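You operate a simulated robot arm through the tools that you are given. There is no shell and no other tool.

The job below is to be done with a simulated two-armed robot. You get a single attempt, and the scene is never put back.

## Task
On the long clamp plate, clamp each ring and open each empty clamp.

Only the result counts: the job must be done as asked and must still hold three seconds after the hand-in. Knocking over, shifting, dropping, spilling or breaking anything else fails it.

## Robot
Two 7-joint arms with fingered hands on one trunk that stands fixed in place. Base frame: the origin is at the foot of the trunk, x ahead of it, y to its left, z up; the work surface is at about z = 0.71. Units: m, degrees, N and s.
The left shoulder is at [0.084, 0.124, 1.053], the right one opposite. With the tool pointing down near the work surface each hand reaches from about 0.5 to 0.88 m from the base axis, measured 20 degrees to its own side. Payload 3.6 kg a hand.
The tool frame of a hand sits at the grasp point between the pads (the TCP): z along the fingers, y along the line on which they close. The tips reach 0.034 m beyond it. The gripper opens to 0.116 m; its body begins 0.04 m behind the TCP. The gripper is a hand of 5 fingers: y runs from the thumb to the fingers, the wrist lies at [-0.016, -0.16, -0.164] in the tool frame.
Orientation is that of the tool frame in the base frame, as a unit quaternion [x, y, z, w]. With the fingers straight down and the wrist toward the robot, the tool's x, y and z point along [0, 1, 0], [1, 0, 0] and [0, 0, -1] of the base frame.

## Interface
- The arms move only by the tool move_arm. It takes "left_series", "right_series" or both (then of equal length, played together; a hand with none holds still); each is a list of rows, each an object of numbers (a shift or turn left out is 0): "x", "y", "z": the shift along the tool's x, y, z in units of 25 mm (1.0 is 25 mm); "rx", "ry", "rz": the turn, a rotation vector about the tool's x, y, z in units of 4 degrees (1.0 is 4 degrees). In form: [{"x": .., "y": .., "z": .., "rx": .., "ry": .., "rz": ..}, ...]. A call has 1 to 20 rows; each row shifts and turns the commanded pose from where the row before left it, along the tool's axes as they then stand. A call with a number of a shift or a turn outside -1 to 1 is refused whole. Each row takes 0.2 s and may step no farther than 0.05 m and 8.6 degrees from the row before; otherwise, the whole call is refused. A pose out of reach is approached as far as the arm can. The call stops where the force on the tool passes 50 N (or 10 N more than at its start, if that is more) or the arm is blocked; 0.2 s more then pass. In this call time passes only in rows, and 0.2 s behind the last. The reply holds the time, the measured pose of the TCP, the force on the tool along the base axes, the opening and the grip force, in the units named above and with some noise, with the torque about the TCP (base axes, N m) and any sound that the robot's microphone picked up.
- Cameras (640 x 400 px; columns grow to the right, rows downward): "scene" is now at [0.1726, -0.0543, 1.2409]; the picture's right is [-0.58, -0.82, -0.00], its down [-0.35, 0.25, -0.90] and it looks along [0.74, -0.52, -0.43] (base axes); focal length 297 px, centre (320, 200). "left" rides on the left gripper at [-0.069, -0.134, -0.11] in its tool frame; the picture's right is [-0.77, -0.19, 0.61], its down [0.59, -0.58, 0.57] and it looks along [0.25, 0.80, 0.55] (tool axes); focal length 256 px, centre (320, 200). "right" rides on the right gripper at [0.069, -0.134, -0.11] in its tool frame; the picture's right is [-0.77, 0.19, -0.61], its down [-0.59, -0.58, 0.56] and it looks along [-0.25, 0.79, 0.55] (tool axes); focal length 256 px, centre (320, 200). There is no depth. A picture from a camera that has moved, and an enlarged one, comes with that camera's place and axes in the base frame and with its lens.
- get_image(camera): a new picture of that camera. The clock stands still meanwhile.
- slide_trunk(by): moves the trunk up (or, below 0, down) by that many m; the arms and the scene camera ride with it, the base frame stays. It gives what a move gives, with no picture.
- finger_targets(index, middle, ring, little, thumb_bend, thumb_turn, hand): sets how far each is bent, from 0 (flat) to 1 (curled in); at 0.3 the hand is open as for a grip, at 0.7 the pads meet at the TCP. One left out holds its place. A second passes; each finger stops where it meets its share of the squeeze, and holds until it gets a number again. It is the only way to open and close the hand. It gives what a move gives, with no picture; readings hold the bend of each and the force on index, middle, ring, little, thumb and palm. thumb_turn goes from beside the hand (0) to across from the fingers (1), as for a grip.
- aim_head(pan, tilt): turns the head with the scene camera to pan (to the left, within 86 degrees either way) and tilt (down, from -29 to 69), counted from straight ahead of the robot (the tilt from the chest, where the trunk bows). It gives what a move gives.
- inspect(camera, box): a new picture of the part [left, top, right, bottom] of that camera's present view, enlarged. The clock stands still meanwhile.
- sign_off(): hands the job in; it is judged then, once.

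Nothing tells you positions but the pictures and the camera data. Unless the task says otherwise, let go and move clear before handing in.

The tools are called after "Request:" as a command line: name --argument value ..., lists and objects as JSON in quotes. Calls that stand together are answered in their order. move_arm: Moves the arms, as the interface text tells. Its arguments: {"type":"object","properties":{"left_series":{"type":"array"},"right_series":{"type":"array"}},"required":[]} The other tools are called the same way: slide_trunk (by) moves the trunk up or down; finger_targets (index, middle, ring, little, thumb_bend, thumb_turn, hand) moves the fingers one by one; aim_head (pan, tilt) turns the head that bears the scene camera; get_image (camera) takes a picture; inspect (camera, box) takes an enlarged picture of a part of a camera's view; sign_off () hands the job in.

At the start:

```text
time_s: 0.0
left_ee_pos: [0.6028, -0.0274, 1.1348]
left_tcp_rot: [0.706, 0.708, 0.0, -0.001]
left_contact_force: [-0.2, -1.0, 0.0]
left_moment: [0.0, 0.01, 0.04]
left_finger_gap: 0.116
left_grip_force: 0.2
left_shape: jaw
left_bend: [0.3, 0.3, 0.3, 0.3, 0.3, 0.97]
left_finger forces: [0.1, 0.0, 0.0, 0.1, 0.1, 0.1]
right_ee_pos: [0.3933, -0.4526, 1.1261]
right_tcp_rot: [0.707, 0.707, 0.001, 0.001]
right_contact_force: [-1.0, 0.0, 0.4]
right_moment: [0.0, -0.01, 0.01]
right_finger_gap: 0.1157
right_grip_force: 0.0
right_shape: jaw
right_bend: [0.3, 0.3, 0.3, 0.3, 0.3, 0.97]
right_finger forces: [0.1, 0.0, 0.0, 0.0, 0.0, 0.0]
trunk travel left (down, up): [-0.25, 0.512]
head pan, tilt (commanded): [-35.2, 25.2]
```

scene: 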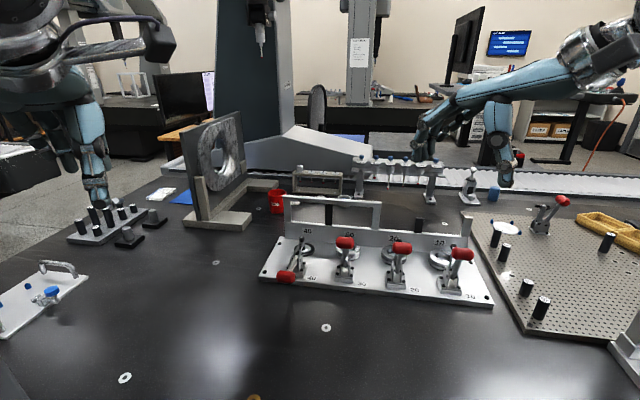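
right: 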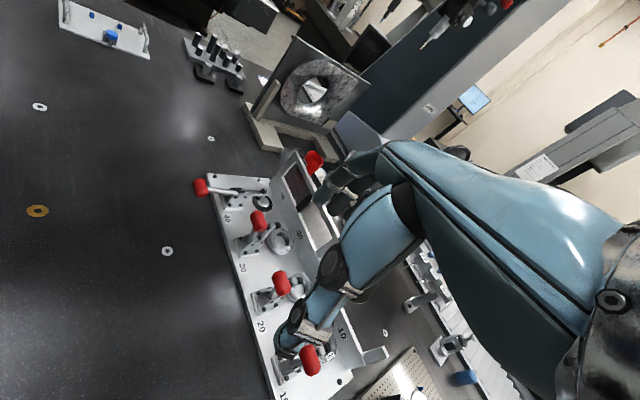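
left: 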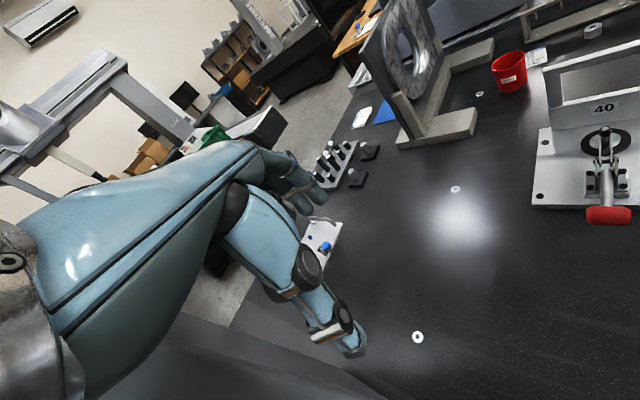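

I see a long white clamp plate with four red-handled toggle clamps (numbered 10 to 40) in front of the robot, slightly to the right. I'll look closer to find which stations hold rings and which clamps are open or closed.

Request:
inspect --camera "scene" --box '[250, 180, 500, 320]'

Request:
inspect --camera "right" --box '[180, 140, 400, 400]'

Request:
inspect --camera "left" --box '[500, 60, 640, 260]'

```text
2.56 times, centred on (375, 250) of scene
camera zoom: at [0.1726, -0.0543, 1.2409], right [-0.58, -0.82, 0.0], down [-0.35, 0.25, -0.9], along [0.74, -0.52, -0.43], focal length 761 px, centre (179, 72)
```

zoom: 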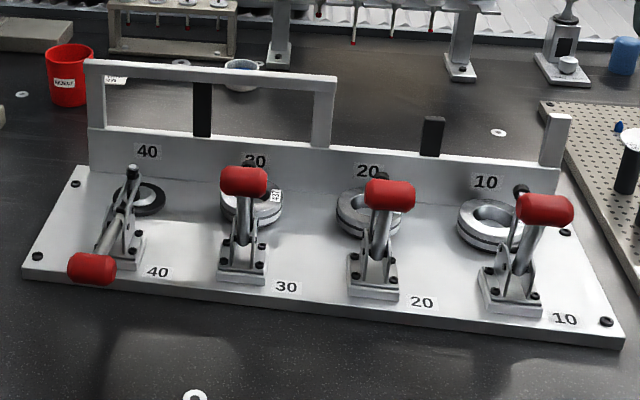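

```text
1.54 times, centred on (290, 270) of right
camera zoom: at [0.2574, -0.3835, 1.2378], right [0.19, -0.77, 0.61], down [-0.58, -0.59, -0.56], along [0.8, -0.25, -0.55], focal length 394 px, centre (366, 92)
```

zoom: 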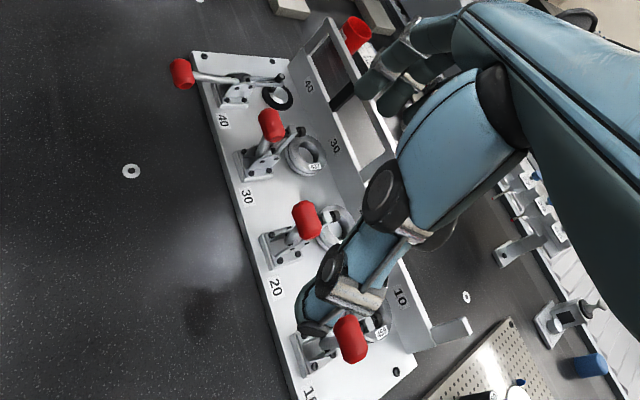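

```text
2.00 times, centred on (570, 160) of left
camera zoom: at [0.4681, -0.0971, 1.2449], right [-0.19, -0.77, -0.61], down [-0.58, 0.59, -0.56], along [0.79, 0.25, -0.55], focal length 512 px, centre (-180, 280)
```

zoom: 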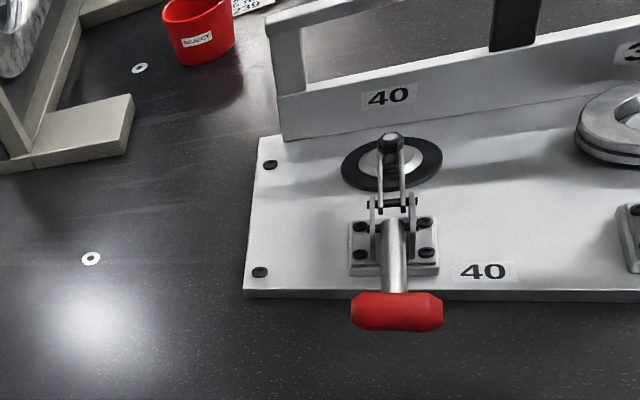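

The plate lies diagonally ahead-right of the robot. I need closer views of each clamp to tell the ring seats from the empty ones, and the open clamps from the closed ones.

Request:
inspect --camera "scene" --box '[265, 225, 345, 295]'

Request:
inspect --camera "scene" --box '[325, 225, 415, 300]'

Request:
inspect --camera "scene" --box '[410, 230, 500, 310]'

Request:
inspect --camera "right" --box '[190, 170, 300, 260]'

Request:
inspect --camera "right" --box '[240, 240, 350, 400]'

Request:
inspect --camera "left" --box '[560, 100, 640, 240]'

```text
5.71 times, centred on (305, 260) of scene
camera zoom: at [0.1726, -0.0543, 1.2409], right [-0.58, -0.82, 0.0], down [-0.35, 0.25, -0.9], along [0.74, -0.52, -0.43], focal length 1698 px, centre (406, -143)
```

zoom: 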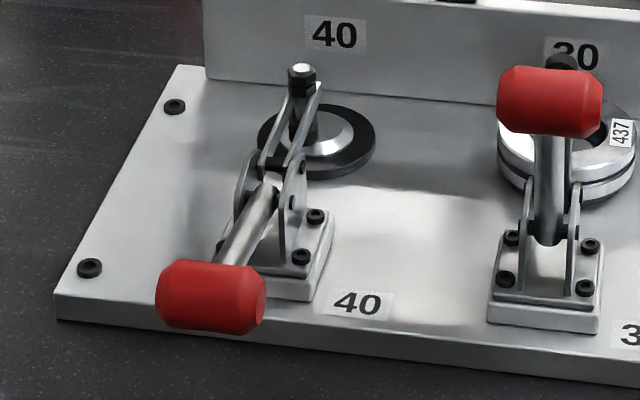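

```text
5.33 times, centred on (370, 262) of scene
camera zoom: at [0.1726, -0.0543, 1.2409], right [-0.58, -0.82, 0.0], down [-0.35, 0.25, -0.9], along [0.74, -0.52, -0.43], focal length 1585 px, centre (53, -133)
```

zoom: 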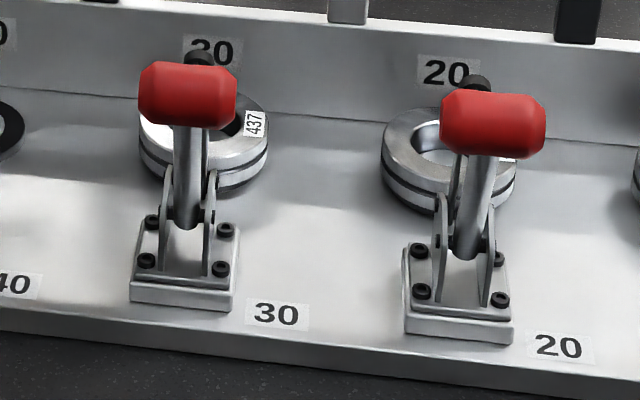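

```text
5.00 times, centred on (455, 270) of scene
camera zoom: at [0.1726, -0.0543, 1.2409], right [-0.58, -0.82, 0.0], down [-0.35, 0.25, -0.9], along [0.74, -0.52, -0.43], focal length 1486 px, centre (-355, -150)
```

zoom: 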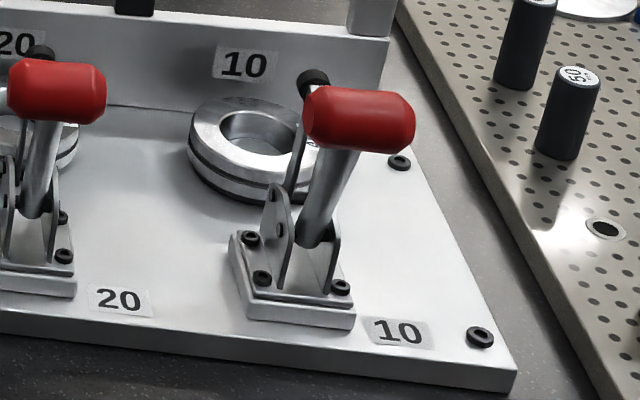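

```text
4.44 times, centred on (245, 215) of right
camera zoom: at [0.2574, -0.3835, 1.2378], right [0.19, -0.77, 0.61], down [-0.58, -0.59, -0.56], along [0.8, -0.25, -0.55], focal length 1138 px, centre (653, 133)
```

zoom: 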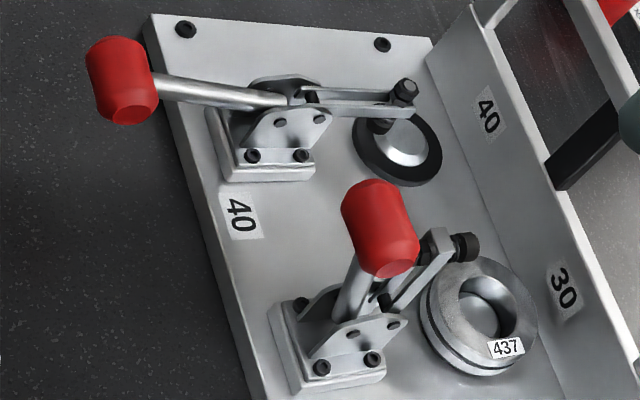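

```text
2.50 times, centred on (295, 320) of right
camera zoom: at [0.2574, -0.3835, 1.2378], right [0.19, -0.77, 0.61], down [-0.58, -0.59, -0.56], along [0.8, -0.25, -0.55], focal length 640 px, centre (382, -100)
```

zoom: 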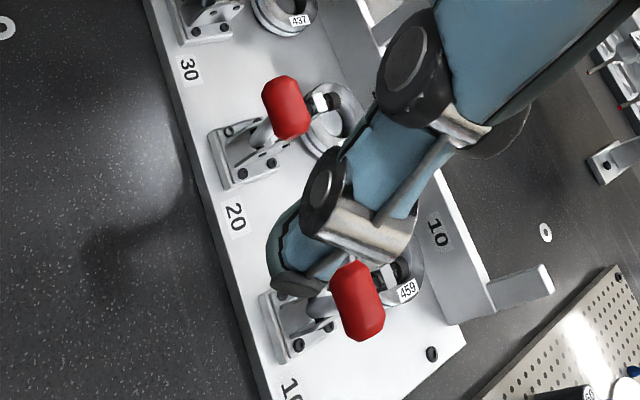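

```text
2.86 times, centred on (600, 170) of left
camera zoom: at [0.4681, -0.0971, 1.2449], right [-0.19, -0.77, -0.61], down [-0.58, 0.59, -0.56], along [0.79, 0.25, -0.55], focal length 731 px, centre (-480, 286)
```

zoom: 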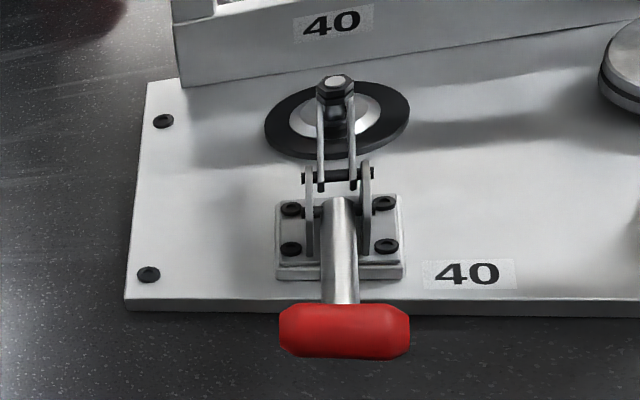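

Station 40 looks closed on an empty seat, with its handle down and no ring. Stations 30, 20 and 10 look open with rings on them. Next I'll look at the hand shape and check the ring seats and arm angles more closely.

Request:
inspect --camera "right" --box '[240, 100, 480, 380]'

Request:
inspect --camera "scene" --box '[400, 20, 640, 200]'

Request:
aim_head --pan -50 --tilt 35

Request:
get_image --camera "scene"

```text
1.43 times, centred on (360, 240) of right
camera zoom: at [0.2574, -0.3835, 1.2378], right [0.19, -0.77, 0.61], down [-0.58, -0.59, -0.56], along [0.8, -0.25, -0.55], focal length 366 px, centre (263, 143)
```

zoom: 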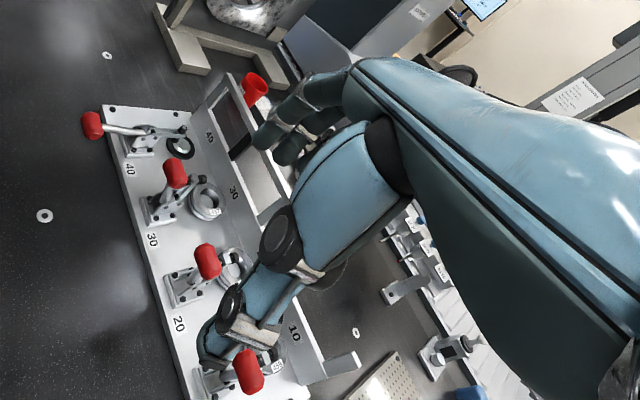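

```text
2.22 times, centred on (520, 110) of scene
camera zoom: at [0.1726, -0.0543, 1.2409], right [-0.58, -0.82, 0.0], down [-0.35, 0.25, -0.9], along [0.74, -0.52, -0.43], focal length 660 px, centre (-124, 400)
```

zoom: 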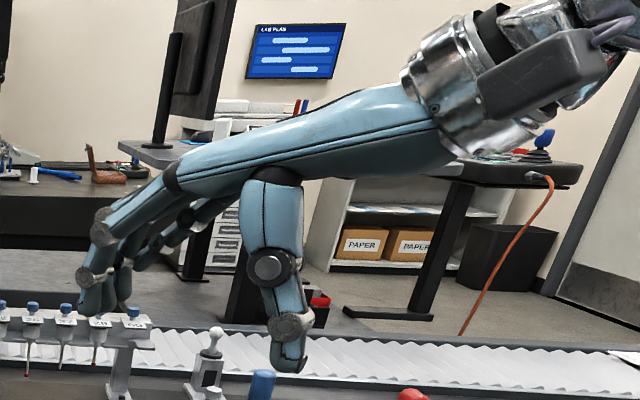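

```text
time_s: 0.8
left_ee_pos: [0.6027, -0.0277, 1.1347]
left_tcp_rot: [0.706, 0.708, -0.001, -0.001]
left_contact_force: [0.4, -0.2, -0.4]
left_moment: [0.0, 0.01, 0.01]
left_finger_gap: 0.1158
left_grip_force: 0.0
left_shape: jaw
left_bend: [0.3, 0.3, 0.3, 0.3, 0.3, 0.97]
left_finger forces: [0.0, 0.0, 0.1, 0.1, 0.0, 0.0]
right_ee_pos: [0.391, -0.453, 1.1274]
right_tcp_rot: [0.707, 0.708, 0.0, -0.001]
right_contact_force: [0.0, -0.1, 0.0]
right_moment: [0.04, 0.01, -0.01]
right_finger_gap: 0.1157
right_grip_force: 0.0
right_shape: jaw
right_bend: [0.3, 0.3, 0.3, 0.3, 0.3, 0.97]
right_finger forces: [0.1, 0.0, 0.0, 0.0, 0.0, 0.0]
trunk travel left (down, up): [-0.25, 0.512]
head pan, tilt (commanded): [-50.0, 35.0]
```

```text
taken
camera scene: at [0.154, -0.0686, 1.2256], right [-0.77, -0.64, 0.0], down [-0.37, 0.44, -0.82], along [0.53, -0.63, -0.57], focal length 297 px, centre (320, 200)
```

scene: 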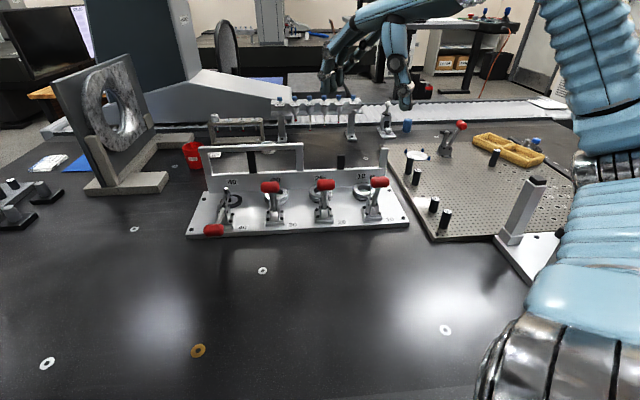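

The plate sits at about 45°. From triangulation the open handles are at about (0.438,-0.631), (0.529,-0.535) and (0.622,-0.444) at z≈0.85, and the closed handle 40 is at (0.664,-0.305,0.787). First I'll yaw the right hand about 45° so it lines up with the clamps, staying high.

Request:
move_arm --right_series '[{"rz": 0.931}, {"rz": 0.931}, {"rz": 0.931}, {"rz": 0.931}, {"rz": 0.931}, {"rz": 0.931}, {"rz": 0.931}, {"rz": 0.931}, {"rz": 0.931}, {"rz": 0.931}, {"rz": 0.931}, {"rz": 0.931}]'

Request:
get_image --camera "scene"

Request:
get_image --camera "right"

```text
time_s: 3.4
left_ee_pos: [0.6017, -0.0266, 1.1339]
left_tcp_rot: [0.706, 0.708, -0.001, 0.001]
left_contact_force: [0.2, 0.9, 0.6]
left_moment: [0.01, 0.0, 0.0]
left_finger_gap: 0.1157
left_grip_force: 0.1
left_shape: jaw
left_bend: [0.3, 0.3, 0.3, 0.3, 0.3, 0.97]
left_finger forces: [0.0, 0.0, 0.0, 0.0, 0.0, 0.0]
right_ee_pos: [0.3922, -0.4524, 1.1264]
right_tcp_rot: [0.922, 0.386, -0.001, 0.0]
right_contact_force: [0.7, -0.3, -0.4]
right_moment: [-0.05, 0.03, 0.01]
right_finger_gap: 0.116
right_grip_force: 0.1
right_shape: jaw
right_bend: [0.3, 0.3, 0.3, 0.3, 0.3, 0.97]
right_finger forces: [0.1, 0.1, 0.1, 0.0, 0.0, 0.0]
trunk travel left (down, up): [-0.25, 0.512]
head pan, tilt (commanded): [-50.0, 35.0]
```

```text
taken
camera scene: at [0.1539, -0.0683, 1.2256], right [-0.77, -0.64, 0.0], down [-0.37, 0.44, -0.82], along [0.53, -0.63, -0.57], focal length 297 px, centre (320, 200)
```

scene: 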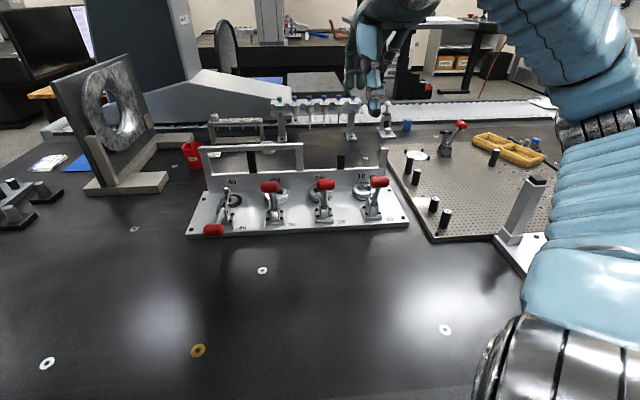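

```text
taken
camera right: at [0.3448, -0.3087, 1.2377], right [-0.41, -0.68, 0.61], down [-0.83, -0.01, -0.56], along [0.39, -0.73, -0.55], focal length 256 px, centre (320, 200)
```

right: 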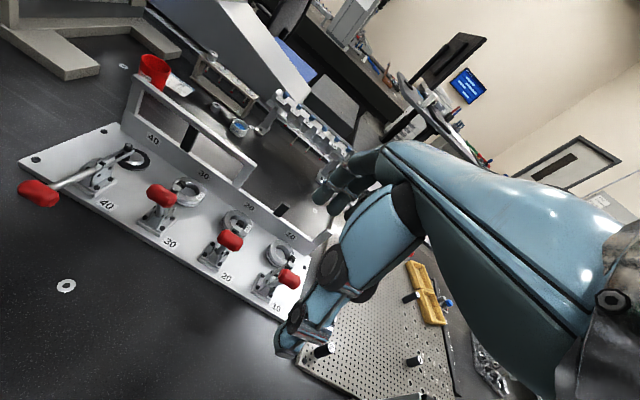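

This view shows all four clamps from the side, so I'll zoom in on it to confirm the arm positions and rings.

Request:
inspect --camera "right" --box '[10, 130, 170, 230]'

Request:
inspect --camera "right" --box '[130, 160, 310, 310]'

```text
4.00 times, centred on (90, 180) of right
camera zoom: at [0.3448, -0.3087, 1.2377], right [-0.41, -0.68, 0.61], down [-0.83, -0.01, -0.56], along [0.39, -0.73, -0.55], focal length 1024 px, centre (1240, 280)
```

zoom: 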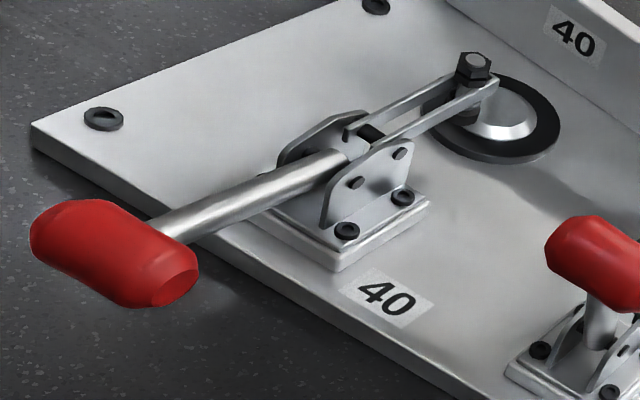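

```text
2.67 times, centred on (220, 235) of right
camera zoom: at [0.3448, -0.3087, 1.2377], right [-0.41, -0.68, 0.61], down [-0.83, -0.01, -0.56], along [0.39, -0.73, -0.55], focal length 683 px, centre (587, 107)
```

zoom: 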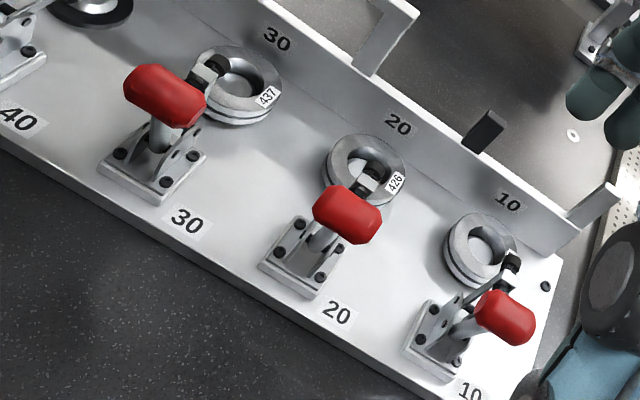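

I need the exact layout behind the open handles, namely the raised arm and spindle, before hooking fingers there. I'll zoom in tightly.

Request:
inspect --camera "right" --box '[145, 165, 215, 240]'

Request:
inspect --camera "right" --box '[190, 200, 260, 280]'

Request:
inspect --camera "right" --box '[240, 225, 320, 310]'

Request:
inspect --camera "scene" --box '[250, 165, 400, 235]'

Request:
inspect --camera "left" --box '[590, 40, 640, 240]'

```text
5.33 times, centred on (180, 202) of right
camera zoom: at [0.3448, -0.3087, 1.2377], right [-0.41, -0.68, 0.61], down [-0.83, -0.01, -0.56], along [0.39, -0.73, -0.55], focal length 1365 px, centre (1067, 187)
```

zoom: 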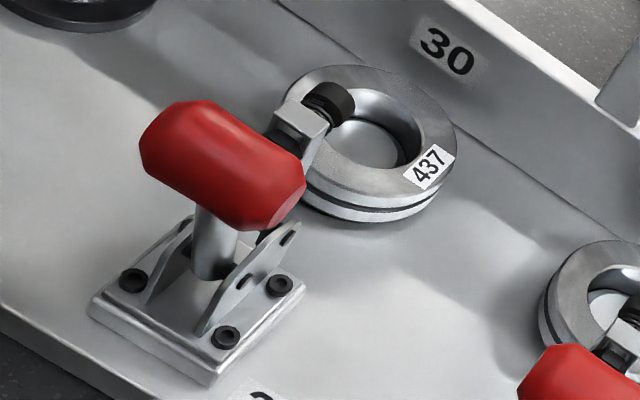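

```text
5.00 times, centred on (225, 240) of right
camera zoom: at [0.3448, -0.3087, 1.2377], right [-0.41, -0.68, 0.61], down [-0.83, -0.01, -0.56], along [0.39, -0.73, -0.55], focal length 1280 px, centre (795, 0)
```

zoom: 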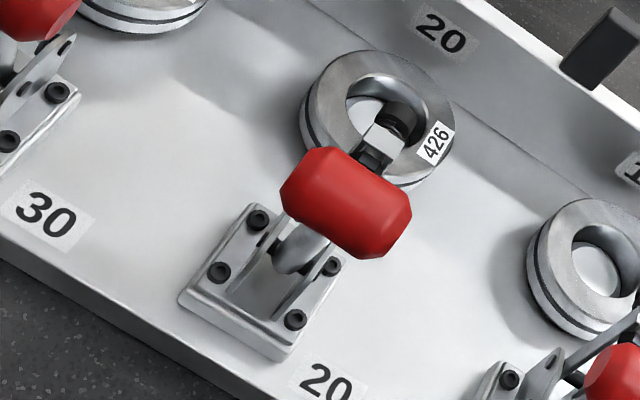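

```text
4.71 times, centred on (280, 268) of right
camera zoom: at [0.3448, -0.3087, 1.2377], right [-0.41, -0.68, 0.61], down [-0.83, -0.01, -0.56], along [0.39, -0.73, -0.55], focal length 1205 px, centre (508, -118)
```

zoom: 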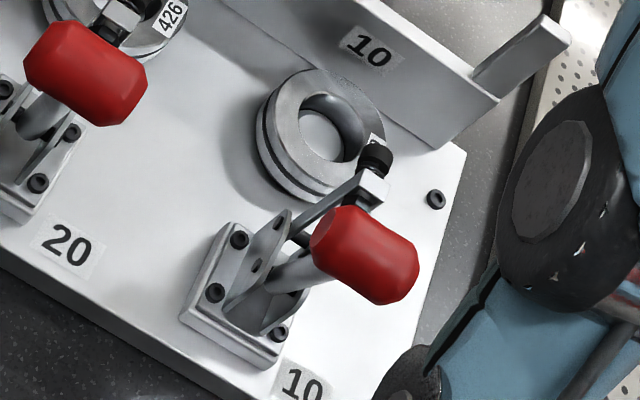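

```text
4.27 times, centred on (325, 200) of scene
camera zoom: at [0.1539, -0.0683, 1.2256], right [-0.77, -0.64, 0.0], down [-0.37, 0.44, -0.82], along [0.53, -0.63, -0.57], focal length 1268 px, centre (299, 200)
```

zoom: 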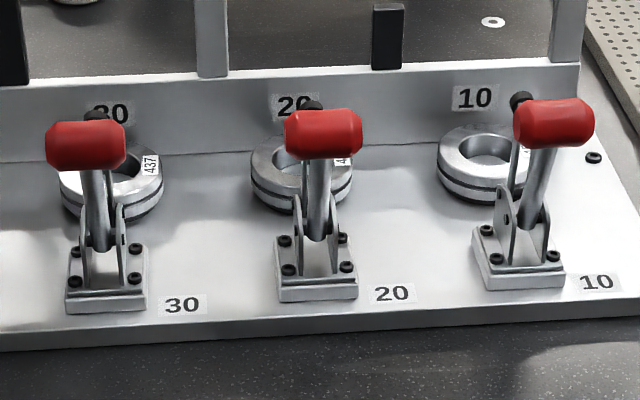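

```text
2.00 times, centred on (615, 140) of left
camera zoom: at [0.4681, -0.0967, 1.245], right [-0.19, -0.77, -0.61], down [-0.58, 0.59, -0.56], along [0.79, 0.25, -0.55], focal length 512 px, centre (-270, 320)
```

zoom: 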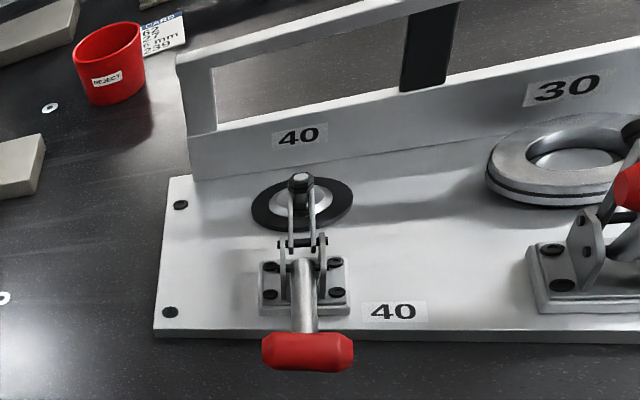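

The raised arms stand nearly vertical about 4–6 cm behind each open handle, so fingertips have to come in at handle-top height. I'll move the right hand above station 30 and check finger placement there.

Request:
move_arm --right_series '[{"x": 0.88, "y": 0.6, "z": 0.8}, {"x": 0.88, "y": 0.6, "z": 0.8}, {"x": 0.88, "y": 0.6, "z": 0.8}, {"x": 0.88, "y": 0.6, "z": 0.8}, {"x": 0.88, "y": 0.6, "z": 0.8}, {"x": 0.88, "y": 0.6, "z": 0.8}, {"x": 0.88, "y": 0.6, "z": 0.8}, {"x": 0.88, "y": 0.6, "z": 0.8}]'

Request:
get_image --camera "scene"

Request:
get_image --camera "right"

Request:
get_image --camera "left"

```text
time_s: 5.2
left_ee_pos: [0.6045, -0.0258, 1.1342]
left_tcp_rot: [0.706, 0.708, -0.001, -0.001]
left_contact_force: [0.4, -0.5, -0.3]
left_moment: [-0.02, 0.01, -0.03]
left_finger_gap: 0.116
left_grip_force: 0.1
left_shape: jaw
left_bend: [0.3, 0.3, 0.3, 0.3, 0.3, 0.97]
left_finger forces: [0.0, 0.0, 0.1, 0.1, 0.1, 0.1]
right_ee_pos: [0.603, -0.4123, 0.9662]
right_tcp_rot: [0.922, 0.387, -0.001, -0.001]
right_contact_force: [0.5, 0.6, -0.8]
right_moment: [0.03, -0.01, -0.02]
right_finger_gap: 0.1156
right_grip_force: 0.1
right_shape: jaw
right_bend: [0.3, 0.3, 0.3, 0.3, 0.3, 0.97]
right_finger forces: [0.1, 0.0, 0.0, 0.0, 0.1, 0.0]
trunk travel left (down, up): [-0.25, 0.512]
head pan, tilt (commanded): [-50.0, 35.0]
```

```text
taken
camera scene: at [0.1565, -0.0681, 1.2254], right [-0.77, -0.64, 0.0], down [-0.37, 0.44, -0.82], along [0.53, -0.63, -0.57], focal length 297 px, centre (320, 200)
```

scene: 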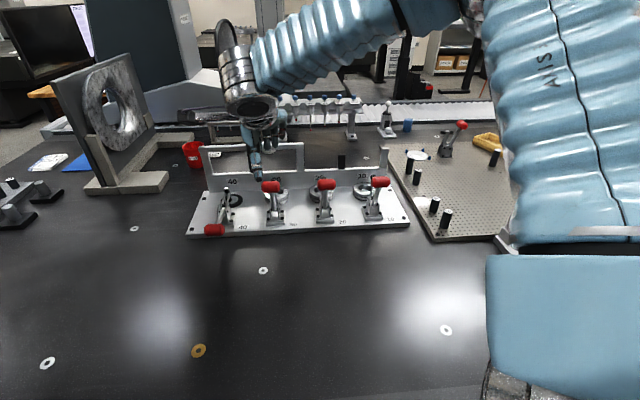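

```text
taken
camera right: at [0.556, -0.2673, 1.0762], right [-0.4, -0.68, 0.61], down [-0.83, -0.02, -0.56], along [0.39, -0.73, -0.56], focal length 256 px, centre (320, 200)
```

right: 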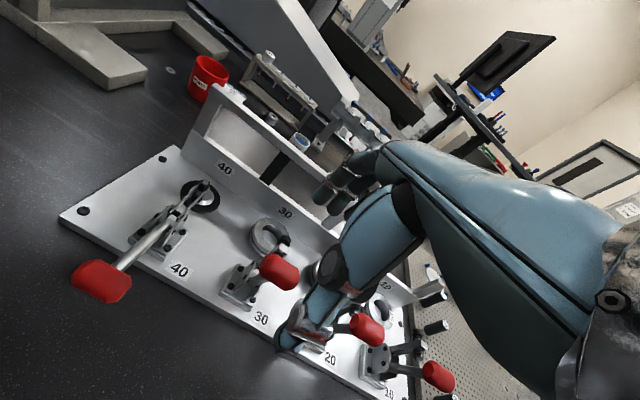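

```text
taken
camera left: at [0.4708, -0.0963, 1.2441], right [-0.19, -0.77, -0.61], down [-0.58, 0.59, -0.56], along [0.79, 0.25, -0.56], focal length 256 px, centre (320, 200)
```

left: 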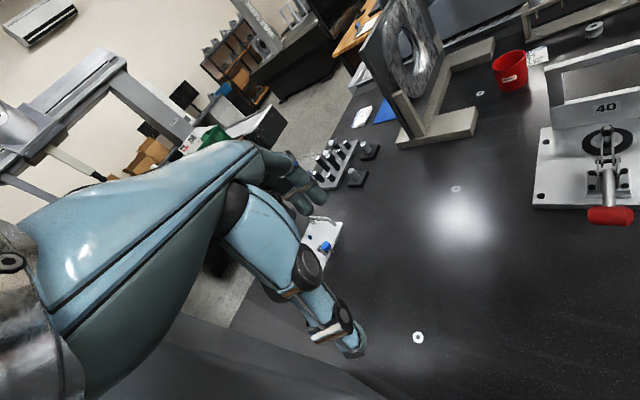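

The hand is lined up over station 30. I'll turn the left hand so its camera watches the clamp plate from the side.

Request:
move_arm --left_series '[{"rz": 1.0, "z": -0.1}, {"rz": 1.0, "z": -0.1}, {"rz": 1.0, "z": -0.1}, {"rz": 1.0, "z": -0.1}, {"rz": 1.0, "z": -0.1}, {"rz": 1.0, "z": -0.1}, {"rz": 1.0, "z": -0.1}, {"rz": 1.0, "z": -0.1}, {"rz": 1.0, "z": -0.1}, {"rz": 1.0, "z": -0.1}, {"rz": 1.0}, {"rz": 1.0}, {"rz": 1.0}, {"rz": 1.0}, {"rz": 1.0}, {"rz": 1.0}, {"rz": 1.0}, {"rz": 1.0}, {"rz": 1.0}, {"rz": 1.0}]'

Request:
get_image --camera "left"

```text
time_s: 9.6
left_ee_pos: [0.569, -0.0686, 1.1818]
left_tcp_rot: [0.997, 0.08, 0.011, 0.004]
left_contact_force: [-6.3, -2.1, -0.3]
left_moment: [0.2, -0.47, 0.22]
left_finger_gap: 0.116
left_grip_force: 0.1
left_shape: jaw
left_bend: [0.3, 0.3, 0.3, 0.3, 0.3, 0.97]
left_finger forces: [0.0, 0.0, 0.0, 0.0, 0.1, 0.0]
right_ee_pos: [0.5445, -0.5182, 0.9585]
right_tcp_rot: [0.954, 0.282, 0.063, -0.079]
right_contact_force: [-2.8, -5.4, 5.8]
right_moment: [0.35, 0.07, 0.06]
right_finger_gap: 0.1159
right_grip_force: 0.0
right_shape: jaw
right_bend: [0.3, 0.3, 0.3, 0.3, 0.3, 0.97]
right_finger forces: [0.0, 0.0, 0.0, 0.0, 0.0, 0.0]
trunk travel left (down, up): [-0.25, 0.512]
head pan, tilt (commanded): [-50.0, 35.0]
stopped in row 20 (left hand): the arm was blocked; the commanded pose is now the measured one
```

```text
taken
camera left: at [0.4767, 0.0534, 1.2901], right [-0.78, 0.06, -0.63], down [0.5, 0.66, -0.56], along [0.38, -0.75, -0.54], focal length 256 px, centre (320, 200)
```

left: 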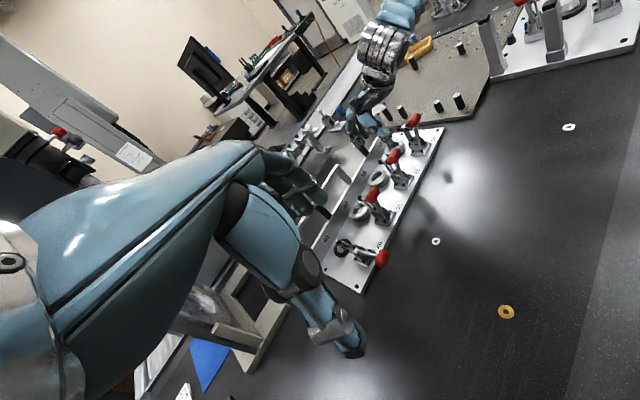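

The arms have touched: the right hand was pushed aside by about 12 cm, though it stayed above the handles. I'll look before undoing anything.

Request:
get_image --camera "scene"

Request:
get_image --camera "right"

Request:
inspect --camera "left" --box '[290, 0, 460, 300]'

```text
taken
camera scene: at [0.0593, -0.2158, 1.239], right [-0.81, -0.58, -0.13], down [-0.27, 0.55, -0.79], along [0.53, -0.6, -0.6], focal length 297 px, centre (320, 200)
```

scene: 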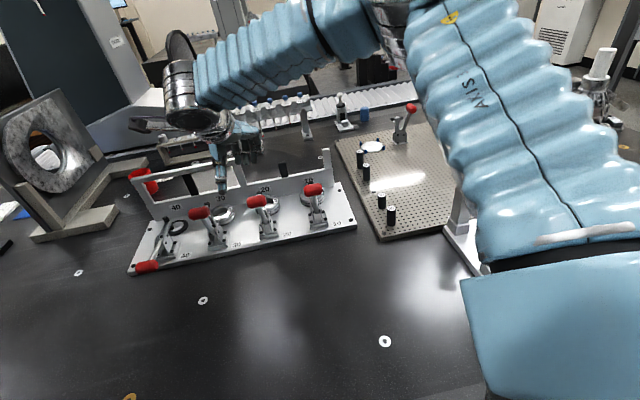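

```text
taken
camera right: at [0.5197, -0.3905, 1.0933], right [-0.58, -0.68, 0.45], down [-0.76, 0.27, -0.59], along [0.27, -0.69, -0.67], focal length 256 px, centre (320, 200)
```

right: 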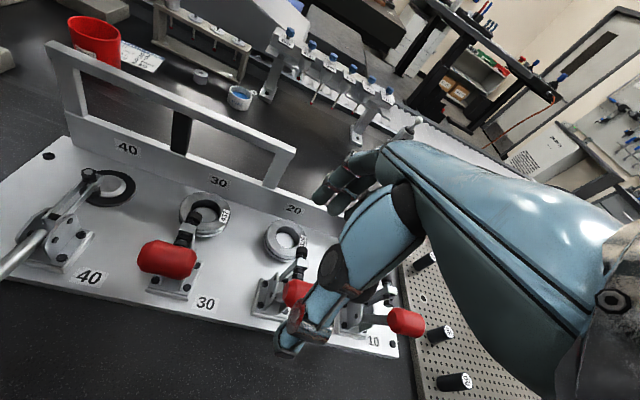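

```text
1.33 times, centred on (375, 150) of left
camera zoom: at [0.4767, 0.0534, 1.2901], right [-0.78, 0.06, -0.63], down [0.5, 0.66, -0.56], along [0.38, -0.75, -0.54], focal length 341 px, centre (247, 267)
```

zoom: 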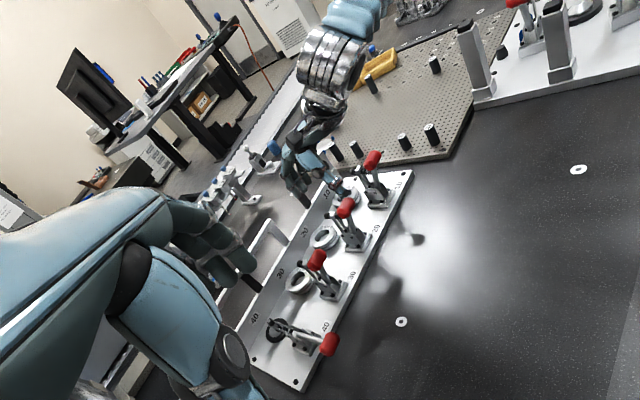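

The head camera shows the whole upper body leaned right as the left wrist neared its limit. I'll undo part of the left hand's turn in small steps and check that the right hand comes back.

Request:
move_arm --left_series '[{"rz": -1.0}, {"rz": -1.0}, {"rz": -1.0}, {"rz": -1.0}, {"rz": -1.0}]'

Request:
get_image --camera "scene"

```text
time_s: 9.9
left_ee_pos: [0.5761, -0.0675, 1.1726]
left_tcp_rot: [0.991, 0.134, -0.004, -0.011]
left_contact_force: [-6.8, -17.2, -2.2]
left_moment: [1.26, -0.45, 0.38]
left_finger_gap: 0.1162
left_grip_force: 0.0
left_shape: jaw
left_bend: [0.3, 0.3, 0.3, 0.3, 0.3, 0.97]
left_finger forces: [0.0, 0.1, 0.0, 0.0, 0.1, 0.1]
right_ee_pos: [0.442, -0.7061, 0.905]
right_tcp_rot: [0.977, 0.143, -0.133, -0.083]
right_contact_force: [-8.8, 78.5, -45.4]
right_moment: [-6.87, 0.14, 0.52]
right_finger_gap: 0.1154
right_grip_force: 0.1
right_shape: jaw
right_bend: [0.31, 0.31, 0.31, 0.3, 0.3, 0.98]
right_finger forces: [0.0, 0.1, 0.0, 0.1, 0.0, 0.1]
trunk travel left (down, up): [-0.25, 0.512]
head pan, tilt (commanded): [-50.0, 35.0]
stopped in row 1 (right hand): the arm was blocked; the commanded pose is now the measured one
```

```text
taken
camera scene: at [0.0795, -0.3713, 1.2042], right [-0.9, -0.41, -0.17], down [-0.18, 0.69, -0.71], along [0.4, -0.6, -0.69], focal length 297 px, centre (320, 200)
```

scene: 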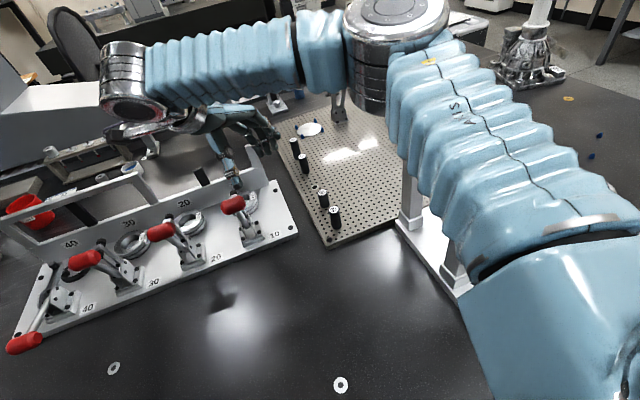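

The body leaned even further and the right hand now reads a large force. I'm stopping to look closely at what the right hand and arms are touching before commanding anything.

Request:
get_image --camera "right"

Request:
get_image --camera "left"

Request:
inspect --camera "scene" --box '[160, 80, 400, 260]'

```text
taken
camera right: at [0.5022, -0.5732, 1.0219], right [-0.49, -0.49, 0.72], down [-0.85, 0.44, -0.28], along [-0.18, -0.76, -0.63], focal length 256 px, centre (320, 200)
```

right: 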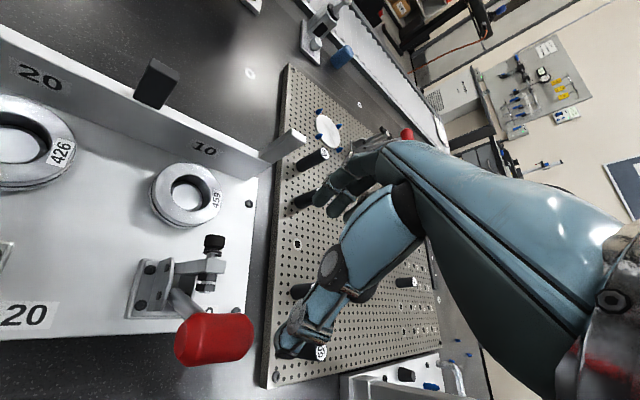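

```text
taken
camera left: at [0.4742, 0.0406, 1.2857], right [-0.8, -0.01, -0.6], down [0.41, 0.72, -0.55], along [0.44, -0.69, -0.57], focal length 256 px, centre (320, 200)
```

left: 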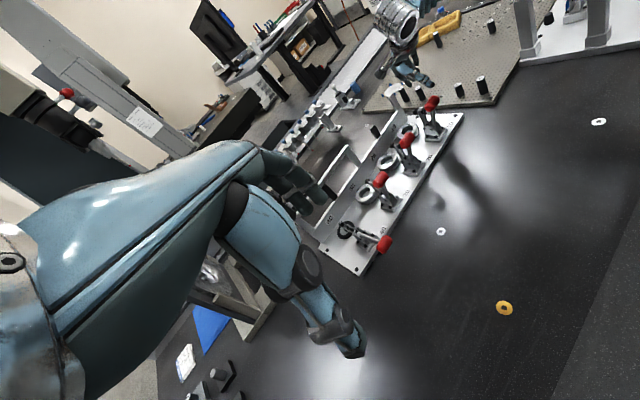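

```text
2.22 times, centred on (280, 170) of scene
camera zoom: at [0.0795, -0.3713, 1.2042], right [-0.9, -0.41, -0.17], down [-0.18, 0.69, -0.71], along [0.4, -0.6, -0.69], focal length 660 px, centre (409, 267)
```

zoom: 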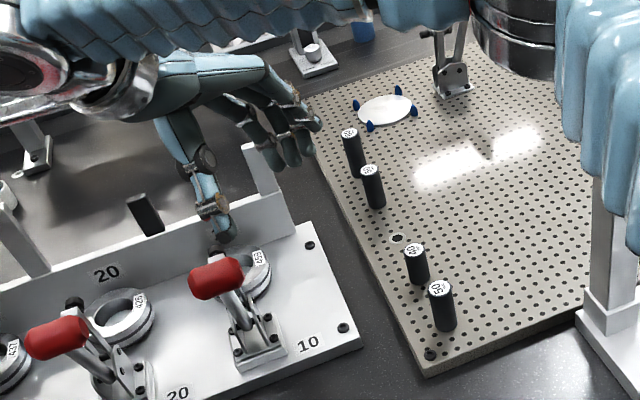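

No fixture looks disturbed: all the handles still stand and the hand is clear of the pegs and of handle 10. I'll raise the right hand gently while turning the left hand back toward its easy pose, in short steps.

Request:
move_arm --left_series '[{"rz": -0.5}, {"rz": -0.5}]' --right_series '[{"z": -0.4}, {"z": -0.4}]'

Request:
get_image --camera "scene"

Request:
get_image --camera "right"

```text
time_s: 10.2
left_ee_pos: [0.5159, 0.0818, 1.1648]
left_tcp_rot: [0.993, 0.093, 0.037, 0.057]
left_contact_force: [-89.0, -115.0, -2.4]
left_moment: [9.16, -7.01, 4.39]
left_finger_gap: 0.1158
left_grip_force: 0.1
left_shape: jaw
left_bend: [0.3, 0.3, 0.3, 0.3, 0.3, 0.97]
left_finger forces: [0.1, 0.1, 0.0, 0.0, 0.0, 142.8]
right_ee_pos: [0.382, -0.6283, 1.0447]
right_tcp_rot: [0.977, 0.052, 0.165, -0.121]
right_contact_force: [13.0, 18.8, -19.9]
right_moment: [1.03, -0.57, -0.4]
right_finger_gap: 0.1158
right_grip_force: 0.0
right_shape: jaw
right_bend: [0.31, 0.31, 0.31, 0.3, 0.3, 0.97]
right_finger forces: [0.0, 0.1, 0.0, 0.1, 0.0, 0.0]
trunk travel left (down, up): [-0.25, 0.512]
head pan, tilt (commanded): [-50.0, 35.0]
stopped in row 1 (left hand): the arm was blocked; the commanded pose is now the measured one
```

```text
taken
camera scene: at [0.0488, -0.3046, 1.2223], right [-0.97, -0.21, -0.14], down [-0.04, 0.67, -0.74], along [0.25, -0.71, -0.65], focal length 297 px, centre (320, 200)
```

scene: 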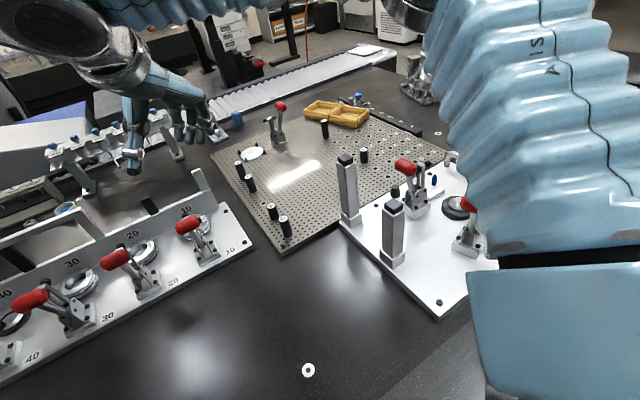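

```text
taken
camera right: at [0.3936, -0.5228, 1.1979], right [-0.89, -0.38, 0.26], down [-0.46, 0.66, -0.59], along [0.05, -0.64, -0.76], focal length 256 px, centre (320, 200)
```

right: 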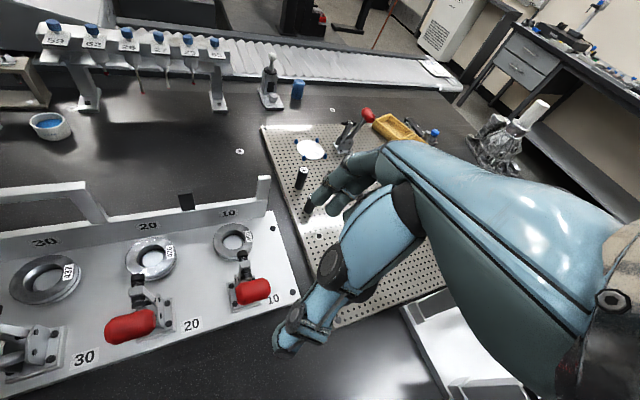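

Both hands are now high and clear of the fixtures. I'll hold the arms still for a second by resending the same finger setting, to see whether the body settles.

Request:
finger_targets --hand "right" --index 0.3

Request:
get_image --camera "scene"

Request:
get_image --camera "left"

Request:
get_image --camera "right"

```text
time_s: 10.5
left_ee_pos: [0.4948, 0.2855, 1.081]
left_tcp_rot: [0.896, 0.026, 0.22, 0.384]
left_contact_force: [-4.7, 1.1, 1.2]
left_moment: [0.0, -0.06, 0.32]
left_finger_gap: 0.1158
left_grip_force: 0.0
left_shape: jaw
left_bend: [0.3, 0.3, 0.3, 0.3, 0.3, 0.97]
left_finger forces: [0.0, 0.0, 0.0, 0.0, 0.0, 0.0]
right_ee_pos: [0.2869, -0.5118, 1.1384]
right_tcp_rot: [0.985, -0.072, 0.149, 0.041]
right_contact_force: [-8.7, -6.5, 3.6]
right_moment: [0.53, -0.41, 0.36]
right_finger_gap: 0.1178
right_grip_force: 0.1
right_shape: fingers
right_bend: [0.3, 0.3, 0.3, 0.3, 0.3, 0.98]
right_finger forces: [0.1, 0.1, 0.0, 0.1, 0.0, 0.0]
trunk travel left (down, up): [-0.25, 0.512]
head pan, tilt (commanded): [-50.0, 35.0]
stopped (right hand): the force on the tool passed its limit at 101 N (the readings are from after the stop); the commanded pose is now the measured one
```

```text
taken
camera scene: at [0.0632, -0.2148, 1.2395], right [-0.98, -0.18, -0.12], down [-0.01, 0.61, -0.8], along [0.22, -0.77, -0.59], focal length 297 px, centre (320, 200)
```

scene: 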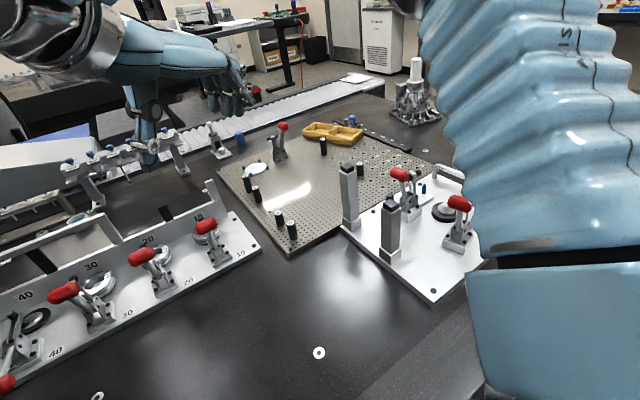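

```text
taken
camera left: at [0.4036, 0.4393, 1.0293], right [-0.42, -0.45, -0.79], down [0.84, 0.15, -0.53], along [0.36, -0.88, 0.31], focal length 256 px, centre (320, 200)
```

left: 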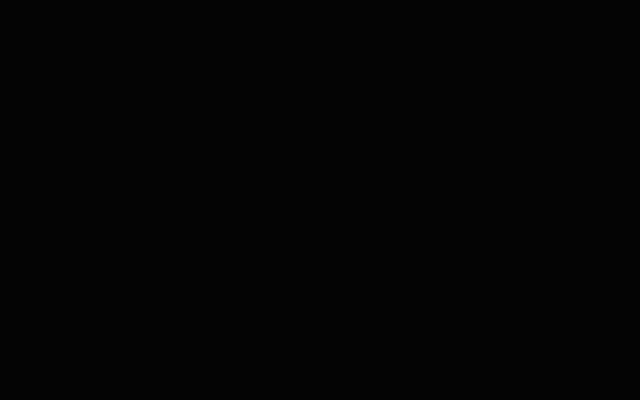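

```text
taken
camera right: at [0.3404, -0.3753, 1.2564], right [-0.93, -0.02, 0.36], down [-0.31, 0.59, -0.75], along [-0.2, -0.81, -0.55], focal length 256 px, centre (320, 200)
```

right: 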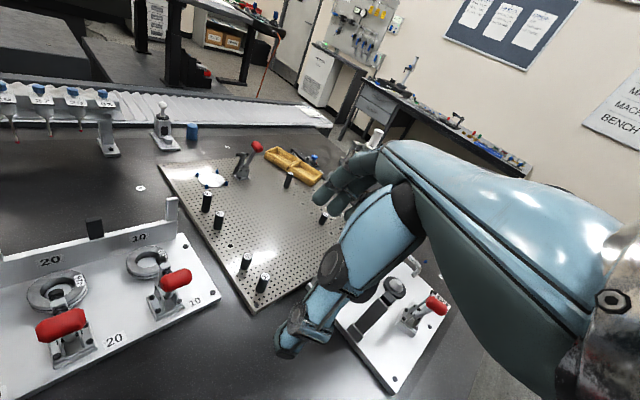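

The lean is easing and the fixtures look untouched. I'll keep holding for another second to let it settle.

Request:
finger_targets --hand "right" --index 0.3

Request:
get_image --camera "scene"

Request:
get_image --camera "left"

```text
time_s: 10.8
left_ee_pos: [0.296, 0.6446, 0.9128]
left_tcp_rot: [0.761, 0.402, 0.341, 0.379]
left_contact_force: [12.7, 10.3, 25.3]
left_moment: [1.3, 1.78, -1.66]
left_finger_gap: 0.116
left_grip_force: 0.0
left_shape: jaw
left_bend: [0.3, 0.3, 0.3, 0.3, 0.3, 0.97]
left_finger forces: [0.0, 0.1, 0.0, 0.1, 0.0, 0.0]
right_ee_pos: [0.6574, -0.0745, 1.0526]
right_tcp_rot: [0.902, 0.428, 0.061, 0.02]
right_contact_force: [-12.1, 6.6, -13.2]
right_moment: [-0.34, -1.22, 0.04]
right_finger_gap: 0.1178
right_grip_force: 0.0
right_shape: fingers
right_bend: [0.3, 0.3, 0.3, 0.3, 0.3, 0.97]
right_finger forces: [0.1, 0.0, 0.0, 0.0, 0.0, 0.0]
trunk travel left (down, up): [-0.25, 0.512]
head pan, tilt (commanded): [-50.0, 35.0]
stopped (left hand): the arm was blocked; the commanded pose is now the measured one
```

```text
taken
camera scene: at [0.3947, 0.0231, 1.2141], right [-0.77, -0.61, 0.17], down [-0.49, 0.39, -0.78], along [0.41, -0.69, -0.6], focal length 297 px, centre (320, 200)
```

scene: 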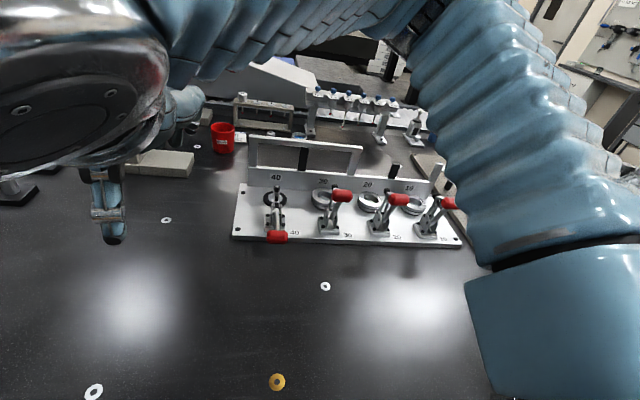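

```text
taken
camera left: at [0.1273, 0.6703, 0.8376], right [0.09, -0.78, -0.62], down [0.52, 0.57, -0.64], along [0.85, -0.26, 0.46], focal length 256 px, centre (320, 200)
```

left: 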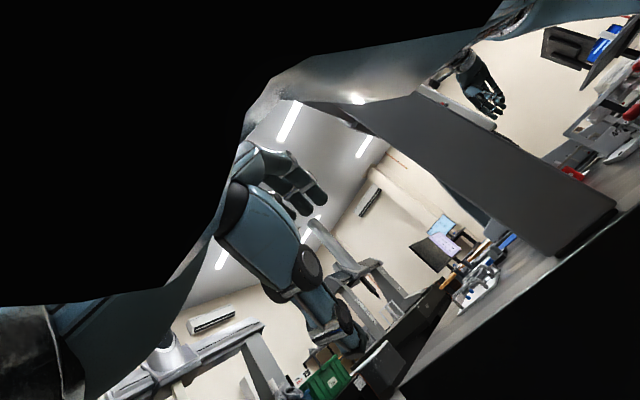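

The body has swung back left and forward with the hands held, but nothing on the table looks disturbed. I'll keep holding so the motion can die out.

Request:
finger_targets --hand "right" --index 0.3

Request:
get_image --camera "scene"

Request:
get_image --camera "left"

Request:
get_image --camera "right"

```text
time_s: 11.2
left_ee_pos: [0.1173, 0.4857, 1.0332]
left_tcp_rot: [0.853, 0.349, 0.282, 0.267]
left_contact_force: [16.5, -13.1, 2.7]
left_moment: [0.6, 0.63, -0.24]
left_finger_gap: 0.1159
left_grip_force: 0.2
left_shape: jaw
left_bend: [0.3, 0.3, 0.3, 0.3, 0.3, 0.97]
left_finger forces: [0.0, 0.0, 0.1, 0.0, 0.0, 0.0]
right_ee_pos: [0.6113, -0.0207, 1.068]
right_tcp_rot: [0.832, 0.552, -0.037, 0.049]
right_contact_force: [-3.4, 16.9, 17.6]
right_moment: [-1.37, -0.42, 0.0]
right_finger_gap: 0.1178
right_grip_force: 0.1
right_shape: fingers
right_bend: [0.3, 0.3, 0.3, 0.3, 0.3, 0.97]
right_finger forces: [0.0, 0.0, 0.0, 0.1, 0.0, 0.0]
trunk travel left (down, up): [-0.25, 0.512]
head pan, tilt (commanded): [-50.0, 35.0]
stopped (left hand): the arm was blocked; the commanded pose is now the measured one
```

```text
taken
camera scene: at [0.4193, 0.0712, 1.208], right [-0.25, -0.97, 0.04], down [-0.7, 0.16, -0.69], along [0.67, -0.2, -0.72], focal length 297 px, centre (320, 200)
```

scene: 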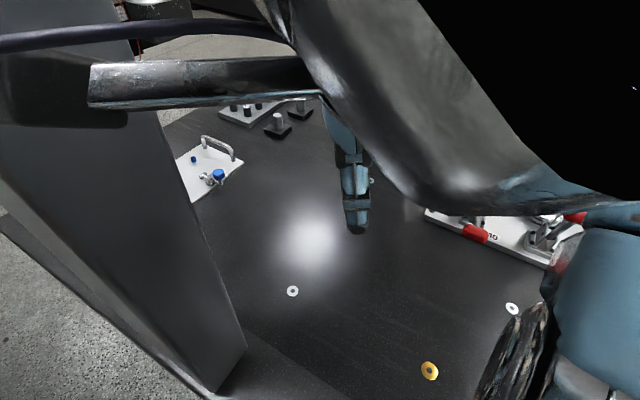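

```text
taken
camera left: at [-0.0582, 0.5454, 1.0036], right [-0.13, -0.62, -0.78], down [0.47, 0.65, -0.6], along [0.87, -0.45, 0.21], focal length 256 px, centre (320, 200)
```

left: 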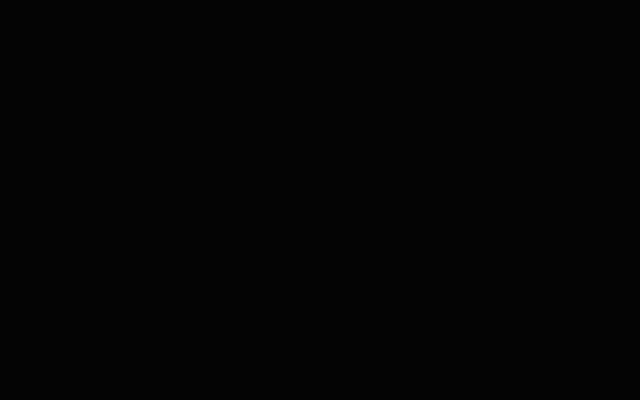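

```text
taken
camera right: at [0.5148, 0.1075, 1.1644], right [-0.12, -0.7, 0.7], down [-0.77, -0.38, -0.52], along [0.63, -0.6, -0.49], focal length 256 px, centre (320, 200)
```

right: 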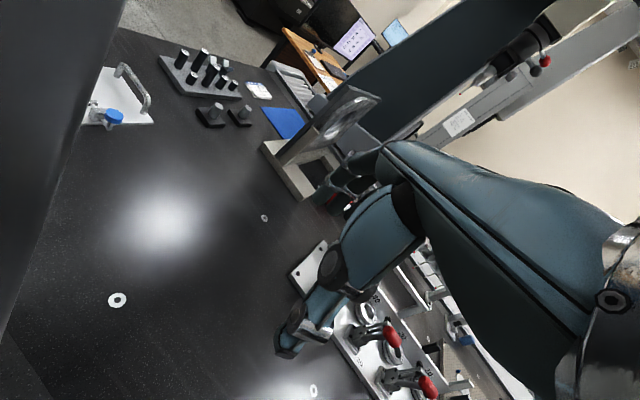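

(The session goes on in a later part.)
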